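You operate a simulated robot arm through the tools that you are given. There is no shell and no other tool. Be economical: measure what you need, move in short steps, check, and stop when the job is done.

Carry out the task below with a simulated two-armed robot. There is one attempt and no reset: what you move stays moved.

## Task
Push the yellow drawer by the sink shut.

The check looks at the end state, three seconds after you hand in, the way a careful person would. Anything else that was tipped, shoved, dropped, spilled or broken makes it a failure.

## Robot
Two 6-joint arms with two-finger parallel grippers on one trunk, on a base that drives. Base frame: it is fixed to the floor where the robot stands at the start and does not move with it; the origin is under the middle of the robot, x ahead of it, y to its left, z up. Lengths are in m, angles in rad, forces in N, time in s.
The left shoulder is at the start at [0.06, 0.187, 0.797], the right one opposite. With the tool pointing down near the work surface each hand reaches from about 0.26 to 0.62 m from the robot's upright axis, wherever it stands, measured 20 degrees to its own side. Places, roughly: yellow drawer by the sink [0.5, 0.1, 0.5]. Payload 1.57 kg a hand.
The tool frame of a hand sits at the grasp point between the pads (the TCP): z along the fingers, y along the line on which they close. The tips reach 0.03 m beyond it. The gripper opens to 0.11 m. The fingers are 0.024 m wide and 0.012 m thick; the gripper's body (0.048 by 0.112 m) begins 0.078 m behind the TCP.
Orientation is told as [roll, pitch, yaw] about the base's x, y, z axes, in that order, counted from this pose: with the fingers straight down and closing along the base's y, the tool's x points along the base's -x, its y along +y and its z along -z.

## Interface
- The arms move only by the tool drive_tool. It takes "left_steps", "right_steps" or both (then of equal length, played together; a hand with none holds still); each is one flat list of numbers, 7 for each row, row after row: the turn, a rotation vector about the tool's x, y, z in rad, then the shift along the tool's x, y, z in m, then the finger opening in m, from 0 to 0.11. In form: [ax, ay, az, dx, dy, dz, gripper, ax, ay, az, dx, dy, dz, gripper, ...]. A call has 1 to 8 rows; each row shifts and turns the commanded pose from where the row before left it, along the tool's axes as they then stand. A row lasts 0.2 s, in which the tool goes at most 0.05 m and 0.15 rad; a call with a longer step from one row to the next is refused whole, and so is a gripper value outside its range. A pose out of reach is approached as far as the arm can. The call stops where the force on the tool passes 40 N (or 10 N more than at its start, if that is more) or the arm is blocked; 0.2 s more then pass. Each finger travels about 0.153 m/s and halts on what it meets, pressing with about 30 N; the grip force reading is that of the motor and also rises with nothing between the fingers. The clock runs only during rows and for 0.2 s after the last one: add rows that do not move to give the fingers time. It gives the time, the measured TCP pose, the force on the tool (base axes), the opening and the grip force at its end, in the units of the frame above (readings bear some noise), with the torque about the TCP (base axes, N m) and any sound that the robot's microphone picked up.
- Cameras (640 x 400 px; columns grow to the right, rows downward): "scene" is now at [-0.002, 0.0003, 1.3213]; the picture's right is [0.01, -1.00, 0.00], its down [-0.92, -0.01, -0.39] and it looks along [0.39, 0.00, -0.92] (base axes); focal length 278 px, centre (320, 200). "left" rides on the left gripper at [0.07, -0.016, -0.141] in its tool frame; the picture's right is [0.23, 0.97, 0.00], its down [-0.86, 0.20, -0.48] and it looks along [-0.47, 0.11, 0.88] (tool axes); focal length 222 px, centre (320, 200). "right" rides on the right gripper at [0.07, 0.016, -0.141] in its tool frame; the picture's right is [-0.23, 0.97, 0.00], its down [-0.85, -0.20, -0.48] and it looks along [-0.47, -0.11, 0.88] (tool axes); focal length 222 px, centre (320, 200). There is no depth. A picture from a camera that has moved, and an enlarged one, comes with that camera's place and axes in the base frame and with its lens.
- grab_frame(camera): a new picture of that camera. No time passes.
- slide_trunk(by): slides the trunk up (or, below 0, down) by that many m; the arms and the scene camera ride with it, the base frame stays. It gives what a move gives, with no picture.
- steer(legs): drives the robot by 1 to 6 legs, each [ahead, left, turn to the left] in m, m and rad, along the robot's own axes; the way and the turn of a leg run together, so that a leg with both is an arc; at most 1.5 m and 3.142 rad a leg. The arms and the cameras ride along, it lands a little off, and it stops where it bumps. It gives what a move gives.
- turn_head(pan, tilt): turns the head with the scene camera to pan (to the left, within 1.501 rad either way) and tilt (down, from -0.506 to 1.204), counted from straight ahead of the robot. It gives what a move gives.
- enlarge(camera, box): a new picture of the part [left, top, right, bottom] of that camera's present view, enlarged. No time passes.
- hand_in(): hands the job in; it is judged then, once.

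Work in short steps. Places have to be worked out from the pictures, the camera data and where the tool is seen: move nearer, look again, correct. Check each grasp and each placing, and mend what went wrong. You have 120 turns and 100 pictures in all, those below and enlarged ones among them. Open the grippers and draw the arms clear of the work before you hand the job in, unless the task says otherwise; then end with one line.

The tools are called as a command line: name --argument value ..., lists and objects as JSON in quotes. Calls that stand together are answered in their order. drive_tool: Moves the arms, as the interface text tells. Its arguments: {"type":"object","properties":{"left_steps":{"type":"array","items":{"type":"number"}},"right_steps":{"type":"array","items":{"type":"number"}}},"required":[]} The other tools are called the same way: slide_trunk (by) slides the trunk up or down; steer (legs) drives the base; turn_head (pan, tilt) turns the head that bears the scene camera; grab_frame (camera) takes a picture; enlarge (camera, box) takes an enlarged picture of a part of a camera's view; hand_in () hands the job in.

At the start:

```text
time: 0.0
left_position: [0.3174, 0.2533, 0.8216]
left_tcp_rot: [0.0, 0.0, 0.0]
left_wrist_force: [-0.1, 0.2, 0.6]
left_ft_torque: [0.01, 0.0, -0.01]
left_finger_gap: 0.1097
left_grasp_force: 0.1
right_position: [0.3387, -0.0617, 0.819]
right_tcp_rot: [0.0, 0.0, 0.0]
right_wrist_force: [0.3, 0.4, -0.4]
right_ft_torque: [0.0, 0.0, -0.03]
right_finger_gap: 0.1099
right_grasp_force: 0.0
trunk travel left (down, up): [-0.425, 0.565]
robot x, y, heading: [-0.0024, 0.0024, -0.0]
head pan, tilt: [0.007, 1.168]
```

scene: 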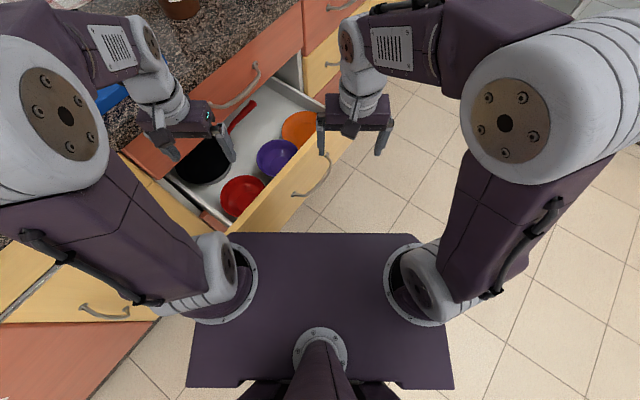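
right: 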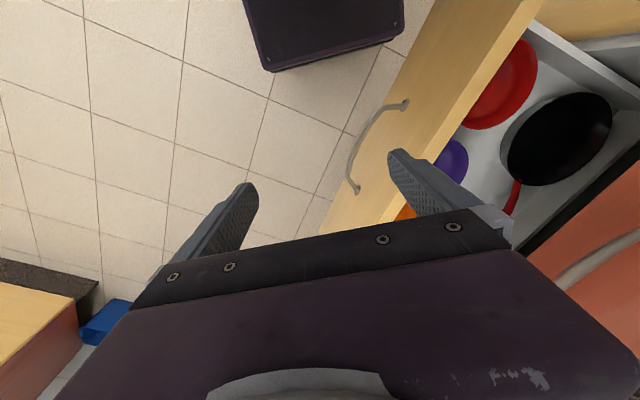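
left: 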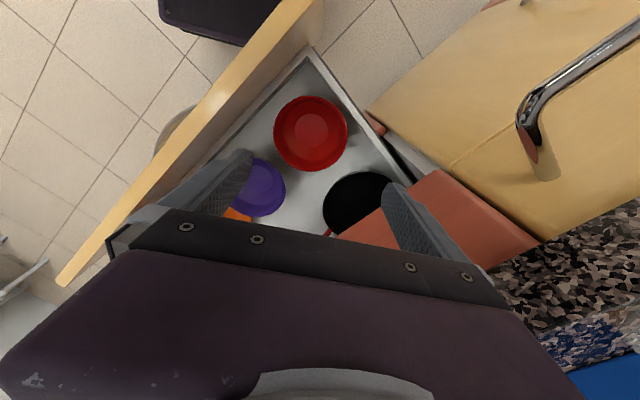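

The drawer stands open, with its front running diagonally in front of the robot, and I need to see whether anything sticks up out of it. I'll enlarge the scene view and take a lower-tilt look.

enlarge --camera "scene" --box '[100, 40, 400, 240]'

turn_head --pan 0.3 --tilt 0.7

grab_frame --camera "scene"

```text
2.00 times, centred on (250, 140) of scene
camera zoom: at [-0.002, 0.0003, 1.3213], right [0.01, -1.0, 0.0], down [-0.92, -0.01, -0.39], along [0.39, 0.0, -0.92], focal length 557 px, centre (460, 320)
```

zoom: 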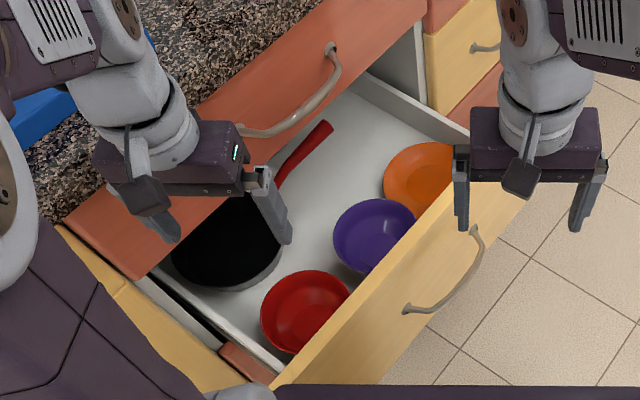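

```text
time: 0.9
left_position: [0.3178, 0.2523, 0.8214]
left_tcp_rot: [0.001, -0.001, 0.0]
left_wrist_force: [-0.6, 0.6, -0.1]
left_ft_torque: [0.02, -0.02, 0.01]
left_finger_gap: 0.1099
left_grasp_force: 0.0
right_position: [0.3391, -0.0613, 0.8186]
right_tcp_rot: [0.0, 0.0, 0.0]
right_wrist_force: [-0.2, 0.2, -0.1]
right_ft_torque: [0.0, 0.03, 0.0]
right_finger_gap: 0.11
right_grasp_force: 0.1
trunk travel left (down, up): [-0.425, 0.565]
robot x, y, heading: [-0.0006, -0.0005, 0.004]
head pan, tilt: [0.3, 0.7]
```

```text
95 pictures are left
camera scene: at [0.0209, 0.0249, 1.3554], right [0.3, -0.96, 0.0], down [-0.62, -0.19, -0.76], along [0.73, 0.23, -0.64], focal length 278 px, centre (320, 200)
```

scene: 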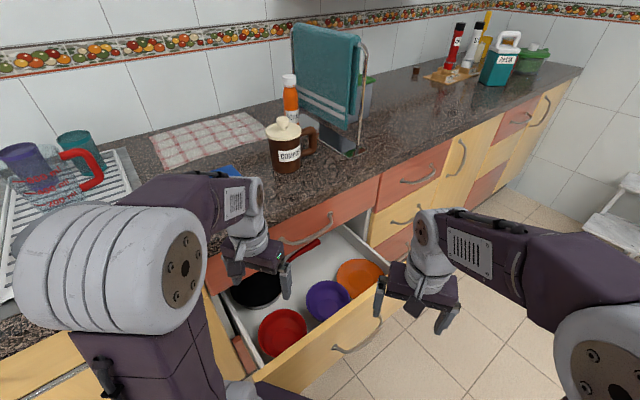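

The drawer front runs at about 45° and is near (0.37, 0.12) in its middle. The handle is near z 0.56, and the cabinet lies toward (0.62, 0.78). The right hand is about 0.16 m outside the front, so I'll turn it to face the drawer with the fingers closed, then tilt it forward.

drive_tool --right_steps '[0, 0, -0.145, 0, 0, 0, 0.05, 0, 0, -0.145, 0, 0, 0, 0, 0, 0, -0.145, 0, 0, 0, 0, 0, 0, -0.145, 0, 0, 0, 0, 0, 0, -0.145, 0, 0, 0, 0, 0, 0, -0.145, 0, 0, 0, 0]'

drive_tool --right_steps '[0, -0.14, 0, 0, 0, 0, 0, 0, -0.14, 0, 0, 0, 0, 0, 0, -0.14, 0, 0, 0, 0, 0, 0, -0.14, 0, 0, 0, 0, 0, 0, -0.14, 0, 0, 0, 0, 0, 0, -0.14, 0, 0, 0, 0, 0]'

grab_frame --camera "right"

grab_frame --camera "scene"

```text
time: 2.3
left_position: [0.3185, 0.2528, 0.8221]
left_tcp_rot: [-0.001, -0.001, 0.001]
left_wrist_force: [0.6, -0.2, -0.3]
left_ft_torque: [-0.01, 0.02, -0.01]
left_finger_gap: 0.1101
left_grasp_force: 0.1
right_position: [0.3372, -0.0621, 0.8178]
right_tcp_rot: [0.0, 0.0, 0.873]
right_wrist_force: [0.9, 0.2, 0.0]
right_ft_torque: [0.02, 0.01, -0.04]
right_finger_gap: 0.0001
right_grasp_force: 21.0
trunk travel left (down, up): [-0.425, 0.565]
robot x, y, heading: [0.0004, -0.0028, 0.001]
head pan, tilt: [0.3, 0.7]
```

```text
time: 3.7
left_position: [0.3174, 0.253, 0.8212]
left_tcp_rot: [0.0, 0.0, 0.0]
left_wrist_force: [-0.3, 0.9, 0.5]
left_ft_torque: [-0.02, -0.03, 0.01]
left_finger_gap: 0.11
left_grasp_force: 0.1
right_position: [0.3714, -0.0635, 0.8366]
right_tcp_rot: [0.002, -0.836, 0.869]
right_wrist_force: [0.4, 0.3, 0.6]
right_ft_torque: [0.0, 0.01, 0.0]
right_finger_gap: 0.0001
right_grasp_force: 21.0
right hand out of reach, approached as far as the arm can: row 5, 6
trunk travel left (down, up): [-0.425, 0.565]
robot x, y, heading: [0.0018, 0.0026, -0.001]
head pan, tilt: [0.3, 0.7]
```

```text
94 pictures are left
camera right: at [0.2616, -0.1696, 0.8797], right [-0.65, 0.74, 0.17], down [0.29, 0.04, 0.96], along [0.7, 0.67, -0.24], focal length 222 px, centre (320, 200)
```

right: 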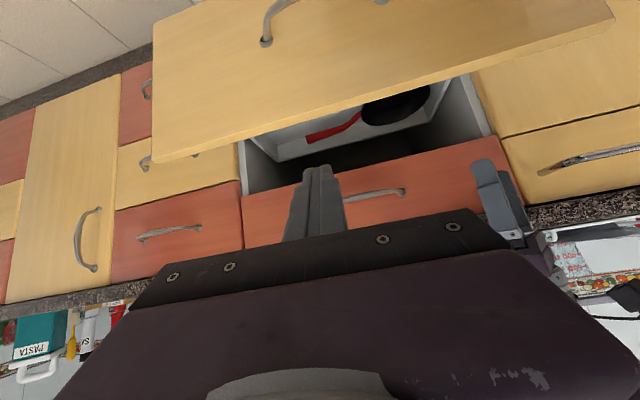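

```text
93 pictures are left
camera scene: at [0.0215, 0.0246, 1.3555], right [0.3, -0.96, 0.0], down [-0.62, -0.19, -0.76], along [0.73, 0.23, -0.64], focal length 278 px, centre (320, 200)
```

scene: 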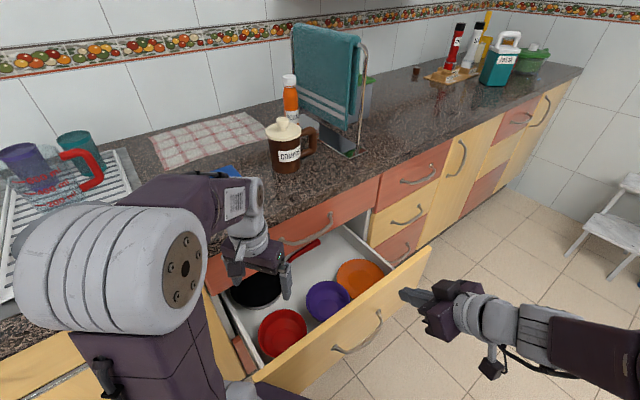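

The right camera now looks into the drawer from low down, with its picture inverted. I'll enlarge it to check whether the pan handle clears the red drawer's lower edge.

enlarge --camera "right" --box '[220, 60, 500, 235]'

enlarge --camera "scene" --box '[190, 200, 450, 390]'

```text
2.29 times, centred on (360, 148) of right
camera zoom: at [0.2616, -0.1696, 0.8797], right [-0.65, 0.74, 0.17], down [0.29, 0.04, 0.96], along [0.7, 0.67, -0.24], focal length 508 px, centre (229, 320)
```

zoom: 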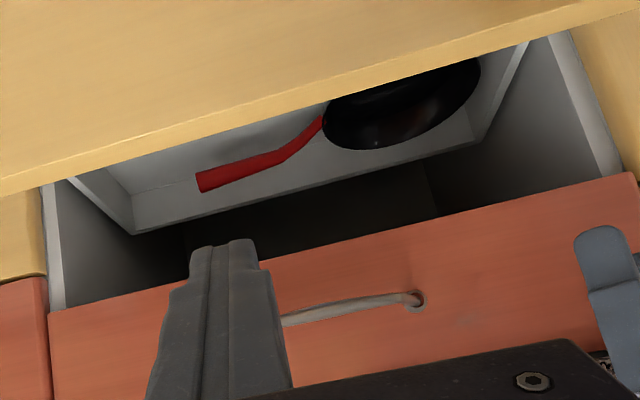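

```text
2.11 times, centred on (320, 295) of scene
camera zoom: at [0.0215, 0.0246, 1.3555], right [0.3, -0.96, 0.0], down [-0.62, -0.19, -0.76], along [0.73, 0.23, -0.64], focal length 586 px, centre (320, 0)
```

zoom: 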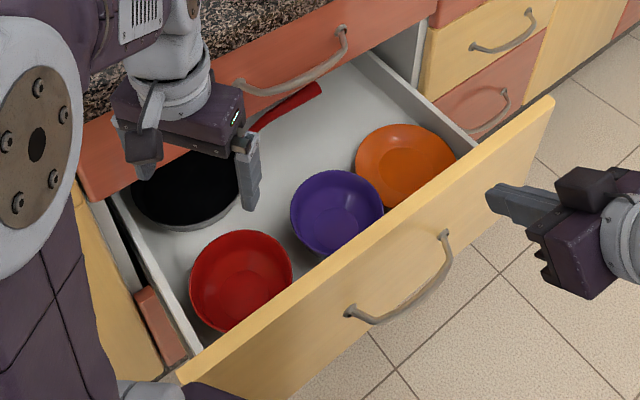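

The pan handle lies well below the red front, and the bowls are lower still, so the way in is free. From two views, the front's top edge runs from (0.18, 0.23) to (0.68, −0.13) at z≈0.68, and the handle is at z≈0.5. I'll lower the right hand to about z 0.64, still outside the front.

drive_tool --right_steps '[0, 0, 0, 0.029, 0, 0.0264, 0, 0, 0, 0, 0.029, 0, 0.0264, 0, 0, 0, 0, 0.029, 0, 0.0264, 0, 0, 0, 0, 0.029, 0, 0.0264, 0, 0, 0, 0, 0.029, 0, 0.0264, 0]'

grab_frame --camera "scene"

```text
time: 4.9
left_position: [0.3189, 0.2531, 0.8213]
left_tcp_rot: [0.001, 0.0, -0.001]
left_wrist_force: [0.2, -0.7, 0.4]
left_ft_torque: [0.01, 0.01, 0.0]
left_finger_gap: 0.1101
left_grasp_force: 0.1
right_position: [0.4362, -0.0693, 0.6915]
right_tcp_rot: [0.012, -0.833, 0.863]
right_wrist_force: [0.5, 0.2, 0.0]
right_ft_torque: [-0.05, -0.01, 0.0]
right_finger_gap: 0.0
right_grasp_force: 21.2
right hand out of reach, approached as far as the arm can: row 1, 2, 3, 4, 5
trunk travel left (down, up): [-0.425, 0.565]
robot x, y, heading: [0.0005, 0.0017, 0.003]
head pan, tilt: [0.3, 0.7]
```

```text
90 pictures are left
camera scene: at [0.0217, 0.0247, 1.3555], right [0.3, -0.96, 0.0], down [-0.62, -0.19, -0.76], along [0.73, 0.23, -0.64], focal length 278 px, centre (320, 200)
```

scene: 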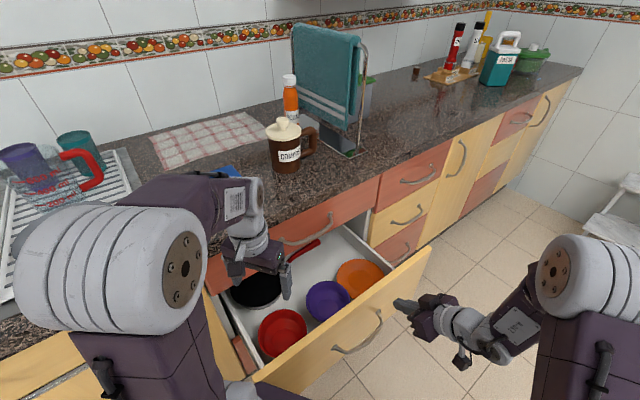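

The arm is folded near its inner limit, but the fingertip is now about 6 cm outside the front. Moving on along the tool unfolds it, so I'll go forward, slightly down and toward the middle.

drive_tool --right_steps '[0, 0, 0, 0.003, 0.015, 0.024, 0, 0, 0, 0, 0.003, 0.015, 0.024, 0]'

grab_frame --camera "scene"

```text
time: 5.5
left_position: [0.3185, 0.2531, 0.822]
left_tcp_rot: [0.0, -0.001, 0.001]
left_wrist_force: [-0.5, 0.6, 0.5]
left_ft_torque: [-0.02, 0.04, 0.03]
left_finger_gap: 0.1102
left_grasp_force: 0.1
right_position: [0.4555, -0.0271, 0.6758]
right_tcp_rot: [0.009, -0.837, 0.865]
right_wrist_force: [-0.4, -0.2, 0.1]
right_ft_torque: [0.02, -0.02, -0.02]
right_finger_gap: 0.0
right_grasp_force: 21.9
right hand out of reach, approached as far as the arm can: row 1, 2
trunk travel left (down, up): [-0.425, 0.565]
robot x, y, heading: [-0.0023, -0.003, -0.006]
head pan, tilt: [0.3, 0.7]
```

```text
89 pictures are left
camera scene: at [0.0212, 0.0253, 1.3555], right [0.3, -0.96, 0.0], down [-0.62, -0.19, -0.76], along [0.73, 0.23, -0.64], focal length 278 px, centre (320, 200)
```

scene: 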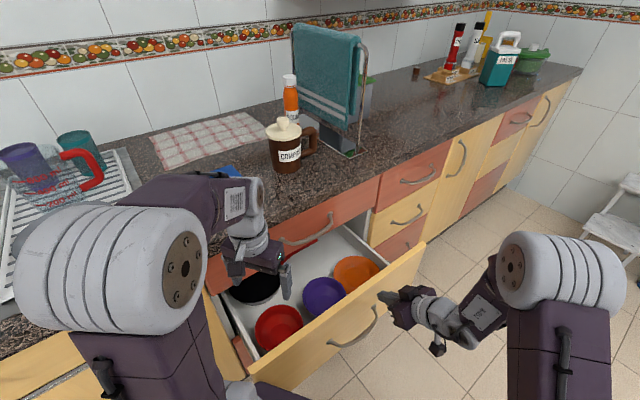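

The drawer appears to have begun moving with the fingertip on it. I'll push on slowly along the closing direction with a slight downward and inward trend.

drive_tool --right_steps '[0, 0, -0.02, -0.008, 0.008, 0.021, 0, 0, 0, -0.02, -0.008, 0.008, 0.021, 0, 0, 0, -0.02, -0.008, 0.008, 0.021, 0, 0, 0, -0.02, -0.008, 0.008, 0.021, 0]'

grab_frame --camera "scene"

```text
time: 6.5
left_position: [0.3187, 0.2532, 0.8221]
left_tcp_rot: [-0.001, 0.0, 0.001]
left_wrist_force: [-0.5, 0.4, 0.5]
left_ft_torque: [-0.02, -0.01, -0.01]
left_finger_gap: 0.11
left_grasp_force: 0.1
right_position: [0.4928, 0.0601, 0.6486]
right_tcp_rot: [-0.077, -0.834, 0.985]
right_wrist_force: [0.5, 1.6, -0.3]
right_ft_torque: [-0.02, 0.05, 0.02]
right_finger_gap: 0.0
right_grasp_force: 21.3
right hand out of reach, approached as far as the arm can: row 2, 4
trunk travel left (down, up): [-0.425, 0.565]
robot x, y, heading: [0.0022, -0.0055, -0.001]
head pan, tilt: [0.3, 0.7]
```

```text
88 pictures are left
camera scene: at [0.0216, 0.0257, 1.3554], right [0.3, -0.96, 0.0], down [-0.62, -0.19, -0.76], along [0.73, 0.23, -0.64], focal length 278 px, centre (320, 200)
```

scene: 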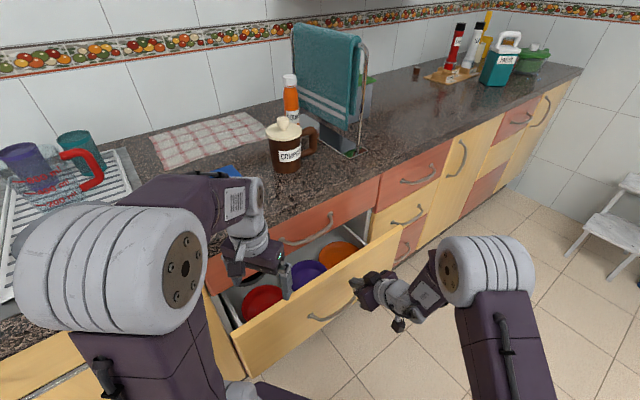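

The drawer is closing cleanly, with the contact now near z 0.63. I'll keep pushing and lift the left hand a little out of the way at the same time.

drive_tool --right_steps '[0, 0, 0, -0.011, 0.006, 0.016, 0, 0, 0, 0, -0.011, 0.006, 0.016, 0, 0, 0, 0, -0.011, 0.006, 0.016, 0, 0, 0, 0, -0.011, 0.006, 0.016, 0]' --left_steps '[0, 0, 0, 0, 0, -0.03, 0.11, 0, 0, 0, 0, 0, -0.03, 0.11, 0, 0, 0, 0, 0, -0.03, 0.11, 0, 0, 0, 0, 0, -0.03, 0.11]'

grab_frame --camera "scene"

grab_frame --camera "right"

```text
time: 7.5
left_position: [0.3188, 0.2536, 0.9411]
left_tcp_rot: [-0.001, 0.0, 0.0]
left_wrist_force: [-0.5, -0.1, -0.4]
left_ft_torque: [0.01, 0.0, 0.04]
left_finger_gap: 0.11
left_grasp_force: 0.1
right_position: [0.5185, 0.1357, 0.6366]
right_tcp_rot: [-0.09, -0.836, 0.99]
right_wrist_force: [0.2, 0.3, 0.7]
right_ft_torque: [0.0, 0.0, 0.0]
right_finger_gap: 0.0
right_grasp_force: 21.6
trunk travel left (down, up): [-0.425, 0.565]
robot x, y, heading: [-0.0001, 0.0002, 0.002]
head pan, tilt: [0.3, 0.7]
```

```text
87 pictures are left
camera scene: at [0.0211, 0.0256, 1.3554], right [0.3, -0.96, 0.0], down [-0.62, -0.19, -0.76], along [0.73, 0.23, -0.64], focal length 278 px, centre (320, 200)
```

scene: 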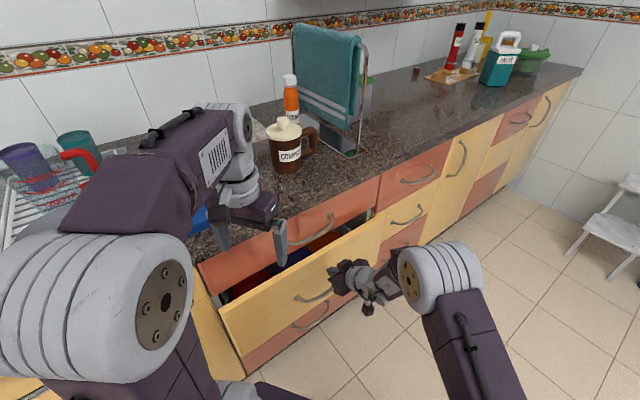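

```text
86 pictures are left
camera right: at [0.4131, 0.0246, 0.6798], right [-0.69, 0.71, 0.11], down [0.24, 0.09, 0.97], along [0.68, 0.7, -0.23], focal length 222 px, centre (320, 200)
```

right: 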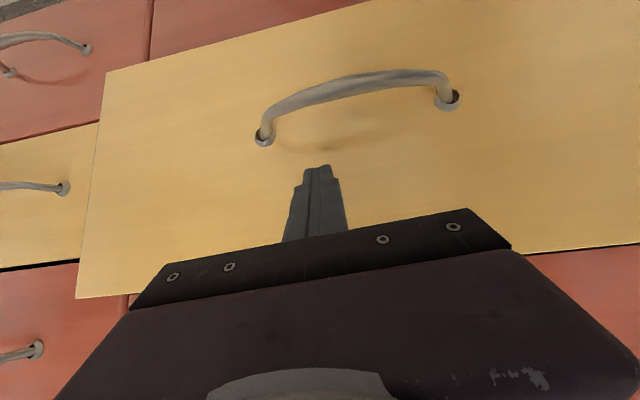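

About 8–10 cm remain and forces are low. I'll continue in smaller steps.

drive_tool --right_steps '[0, 0, 0, -0.012, 0.004, 0.014, 0, 0, 0, 0, -0.012, 0.004, 0.014, 0, 0, 0, 0, -0.012, 0.004, 0.014, 0]'

grab_frame --camera "scene"

grab_frame --camera "right"

```text
time: 8.3
left_position: [0.3188, 0.2533, 0.94]
left_tcp_rot: [-0.001, 0.001, 0.003]
left_wrist_force: [-0.4, 0.1, -0.1]
left_ft_torque: [0.02, -0.01, 0.0]
left_finger_gap: 0.1098
left_grasp_force: 0.2
right_position: [0.5439, 0.1859, 0.6348]
right_tcp_rot: [-0.09, -0.835, 0.991]
right_wrist_force: [0.4, 0.2, -0.1]
right_ft_torque: [-0.02, 0.02, 0.0]
right_finger_gap: 0.0
right_grasp_force: 21.5
trunk travel left (down, up): [-0.425, 0.565]
robot x, y, heading: [0.0008, 0.0016, 0.001]
head pan, tilt: [0.3, 0.7]
```

```text
85 pictures are left
camera scene: at [0.0211, 0.0254, 1.3555], right [0.3, -0.96, 0.0], down [-0.62, -0.19, -0.76], along [0.73, 0.23, -0.64], focal length 278 px, centre (320, 200)
```

scene: 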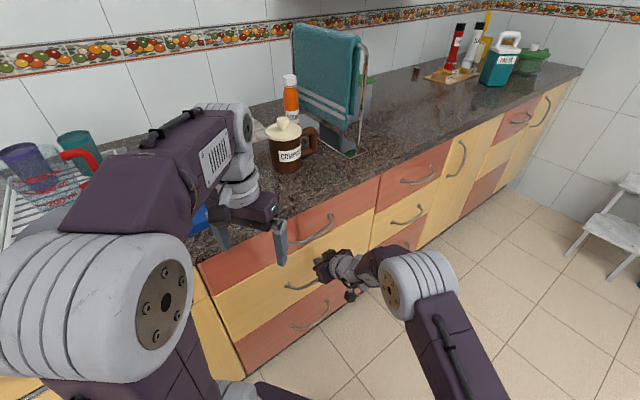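

```text
84 pictures are left
camera right: at [0.4371, 0.0756, 0.677], right [-0.69, 0.71, 0.11], down [0.24, 0.09, 0.97], along [0.68, 0.7, -0.23], focal length 222 px, centre (320, 200)
```

right: 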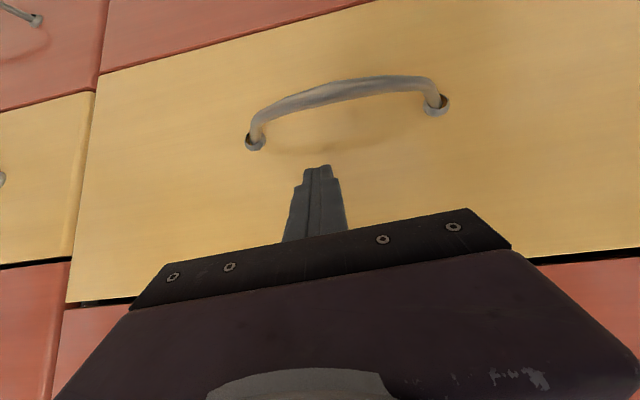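

It is nearly flush. I'll push the last centimetres with short steps until it resists.

drive_tool --right_steps '[0, 0, 0, -0.005, 0.001, 0.006, 0, 0, 0, 0, -0.005, 0.001, 0.006, 0, 0, 0, 0, -0.005, 0.001, 0.006, 0]'

enlarge --camera "scene" --box '[190, 180, 450, 380]'

grab_frame --camera "right"

```text
time: 9.0
left_position: [0.3153, 0.2503, 0.9419]
left_tcp_rot: [0.002, -0.003, -0.001]
left_wrist_force: [0.6, 0.1, -0.2]
left_ft_torque: [-0.02, 0.01, 0.01]
left_finger_gap: 0.1103
left_grasp_force: 0.1
right_position: [0.5476, 0.1906, 0.6313]
right_tcp_rot: [-0.091, -0.822, 0.985]
right_wrist_force: [-16.4, -18.5, 13.3]
right_ft_torque: [0.11, -0.03, 0.11]
right_finger_gap: 0.0
right_grasp_force: 21.3
trunk travel left (down, up): [-0.425, 0.565]
robot x, y, heading: [0.0016, -0.0012, -0.001]
head pan, tilt: [0.3, 0.7]
stopped in row 3 (right hand): the force on the tool passed its limit (the readings are from after the stop); the commanded pose is now the measured one
```

```text
2.00 times, centred on (320, 280) of scene
camera zoom: at [0.0166, 0.0222, 1.3558], right [0.29, -0.96, 0.0], down [-0.61, -0.19, -0.77], along [0.73, 0.23, -0.64], focal length 557 px, centre (320, 40)
```

zoom: 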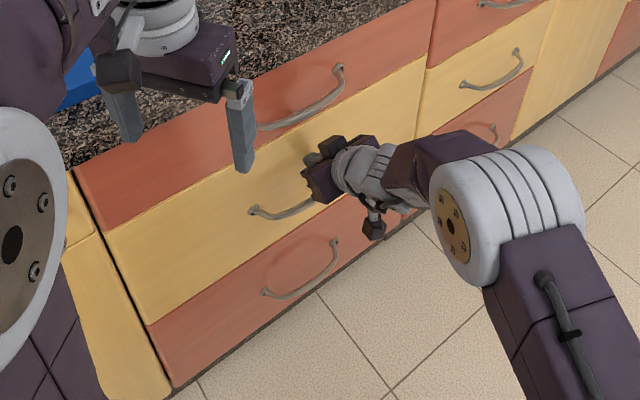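

```text
82 pictures are left
camera right: at [0.4413, 0.0823, 0.6761], right [-0.69, 0.72, 0.11], down [0.25, 0.1, 0.96], along [0.68, 0.69, -0.25], focal length 222 px, centre (320, 200)
```

right: 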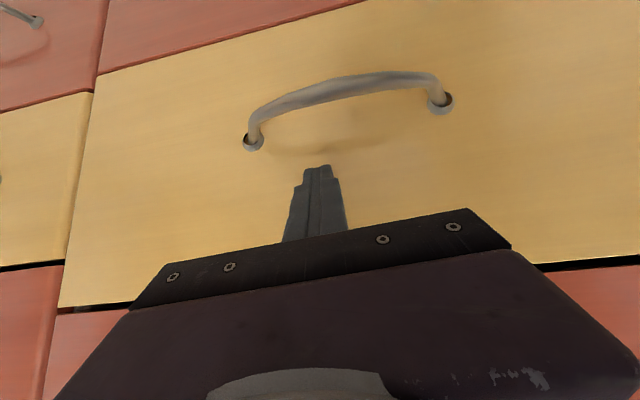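

The drawer sits flush and met about 28 N of firm resistance, so it's against its stop. I'll draw the hand straight back, away from the front, then open it.

drive_tool --right_steps '[0, 0, 0, 0.007, 0, -0.008, 0, 0, 0, 0, 0.014, 0, -0.016, 0, 0, 0, 0, 0.018, 0, -0.02, 0, 0, 0, 0, 0.014, 0, -0.026, 0, 0, 0, 0, 0.012, 0, -0.028, 0.05, 0, 0, 0, 0, 0, -0.02, 0.11, 0, 0, 0, 0, 0, 0, 0.11]'

grab_frame --camera "scene"

grab_frame --camera "right"

```text
time: 10.6
left_position: [0.3182, 0.2523, 0.94]
left_tcp_rot: [0.0, 0.001, 0.0]
left_wrist_force: [-0.3, 0.5, -0.5]
left_ft_torque: [-0.01, 0.0, 0.02]
left_finger_gap: 0.1099
left_grasp_force: 0.0
right_position: [0.4727, 0.0922, 0.6652]
right_tcp_rot: [-0.076, -0.821, 0.976]
right_wrist_force: [-0.4, -0.6, -0.7]
right_ft_torque: [0.01, 0.0, -0.02]
right_finger_gap: 0.1103
right_grasp_force: 0.0
right hand out of reach, approached as far as the arm can: row 5
trunk travel left (down, up): [-0.425, 0.565]
robot x, y, heading: [0.0008, -0.0007, 0.002]
head pan, tilt: [0.3, 0.7]
```

```text
81 pictures are left
camera scene: at [0.0208, 0.0246, 1.3555], right [0.29, -0.96, 0.0], down [-0.62, -0.19, -0.76], along [0.73, 0.22, -0.64], focal length 278 px, centre (320, 200)
```

scene: 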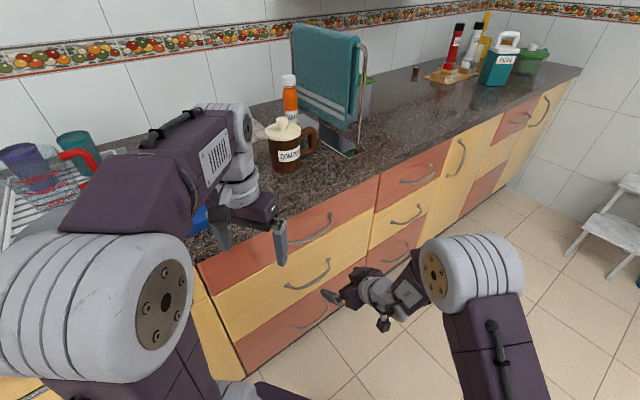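

```text
80 pictures are left
camera right: at [0.3679, -0.0174, 0.7111], right [-0.69, 0.72, 0.12], down [0.26, 0.09, 0.96], along [0.68, 0.69, -0.25], focal length 222 px, centre (320, 200)
```

right: 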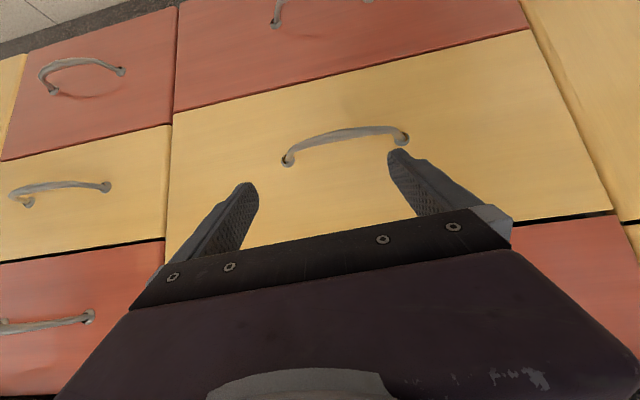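

The hand is clear. One enlarged look will show whether the front stayed flush with its neighbours.

enlarge --camera "scene" --box '[190, 170, 450, 380]'

enlarge --camera "right" --box '[100, 60, 260, 280]'

```text
1.90 times, centred on (320, 275) of scene
camera zoom: at [0.0208, 0.0246, 1.3555], right [0.29, -0.96, 0.0], down [-0.62, -0.19, -0.76], along [0.73, 0.22, -0.64], focal length 530 px, centre (320, 57)
```

zoom: 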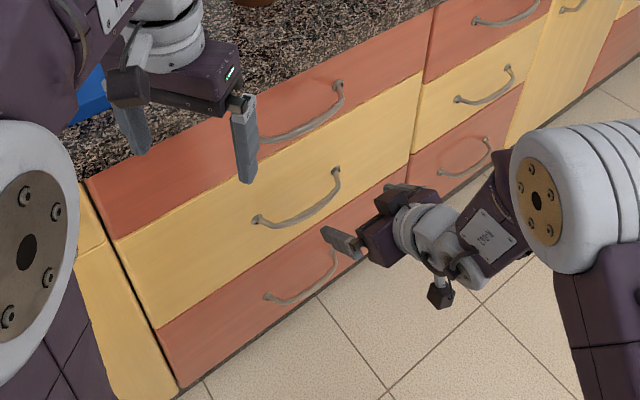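

```text
1.82 times, centred on (180, 170) of right
camera zoom: at [0.3679, -0.0174, 0.7111], right [-0.69, 0.72, 0.12], down [0.26, 0.09, 0.96], along [0.68, 0.69, -0.25], focal length 404 px, centre (574, 254)
```

zoom: 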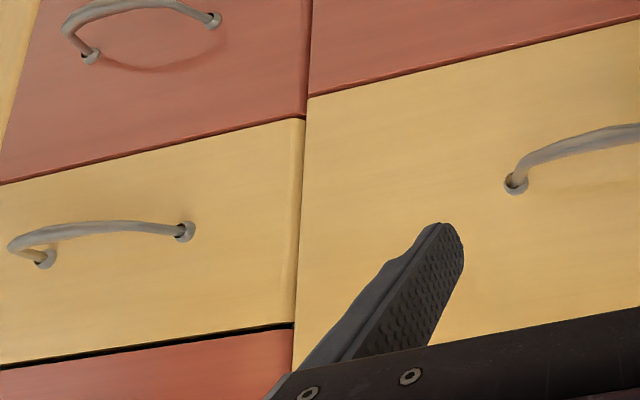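

The front is flush with the drawers above and below it, and both hands are open and clear. I'm handing in.

hand_in

```text
The job is handed in.
```

The yellow drawer by the sink is shut and sits flush with its neighbours; I saw nothing else disturbed, and the job is handed in.
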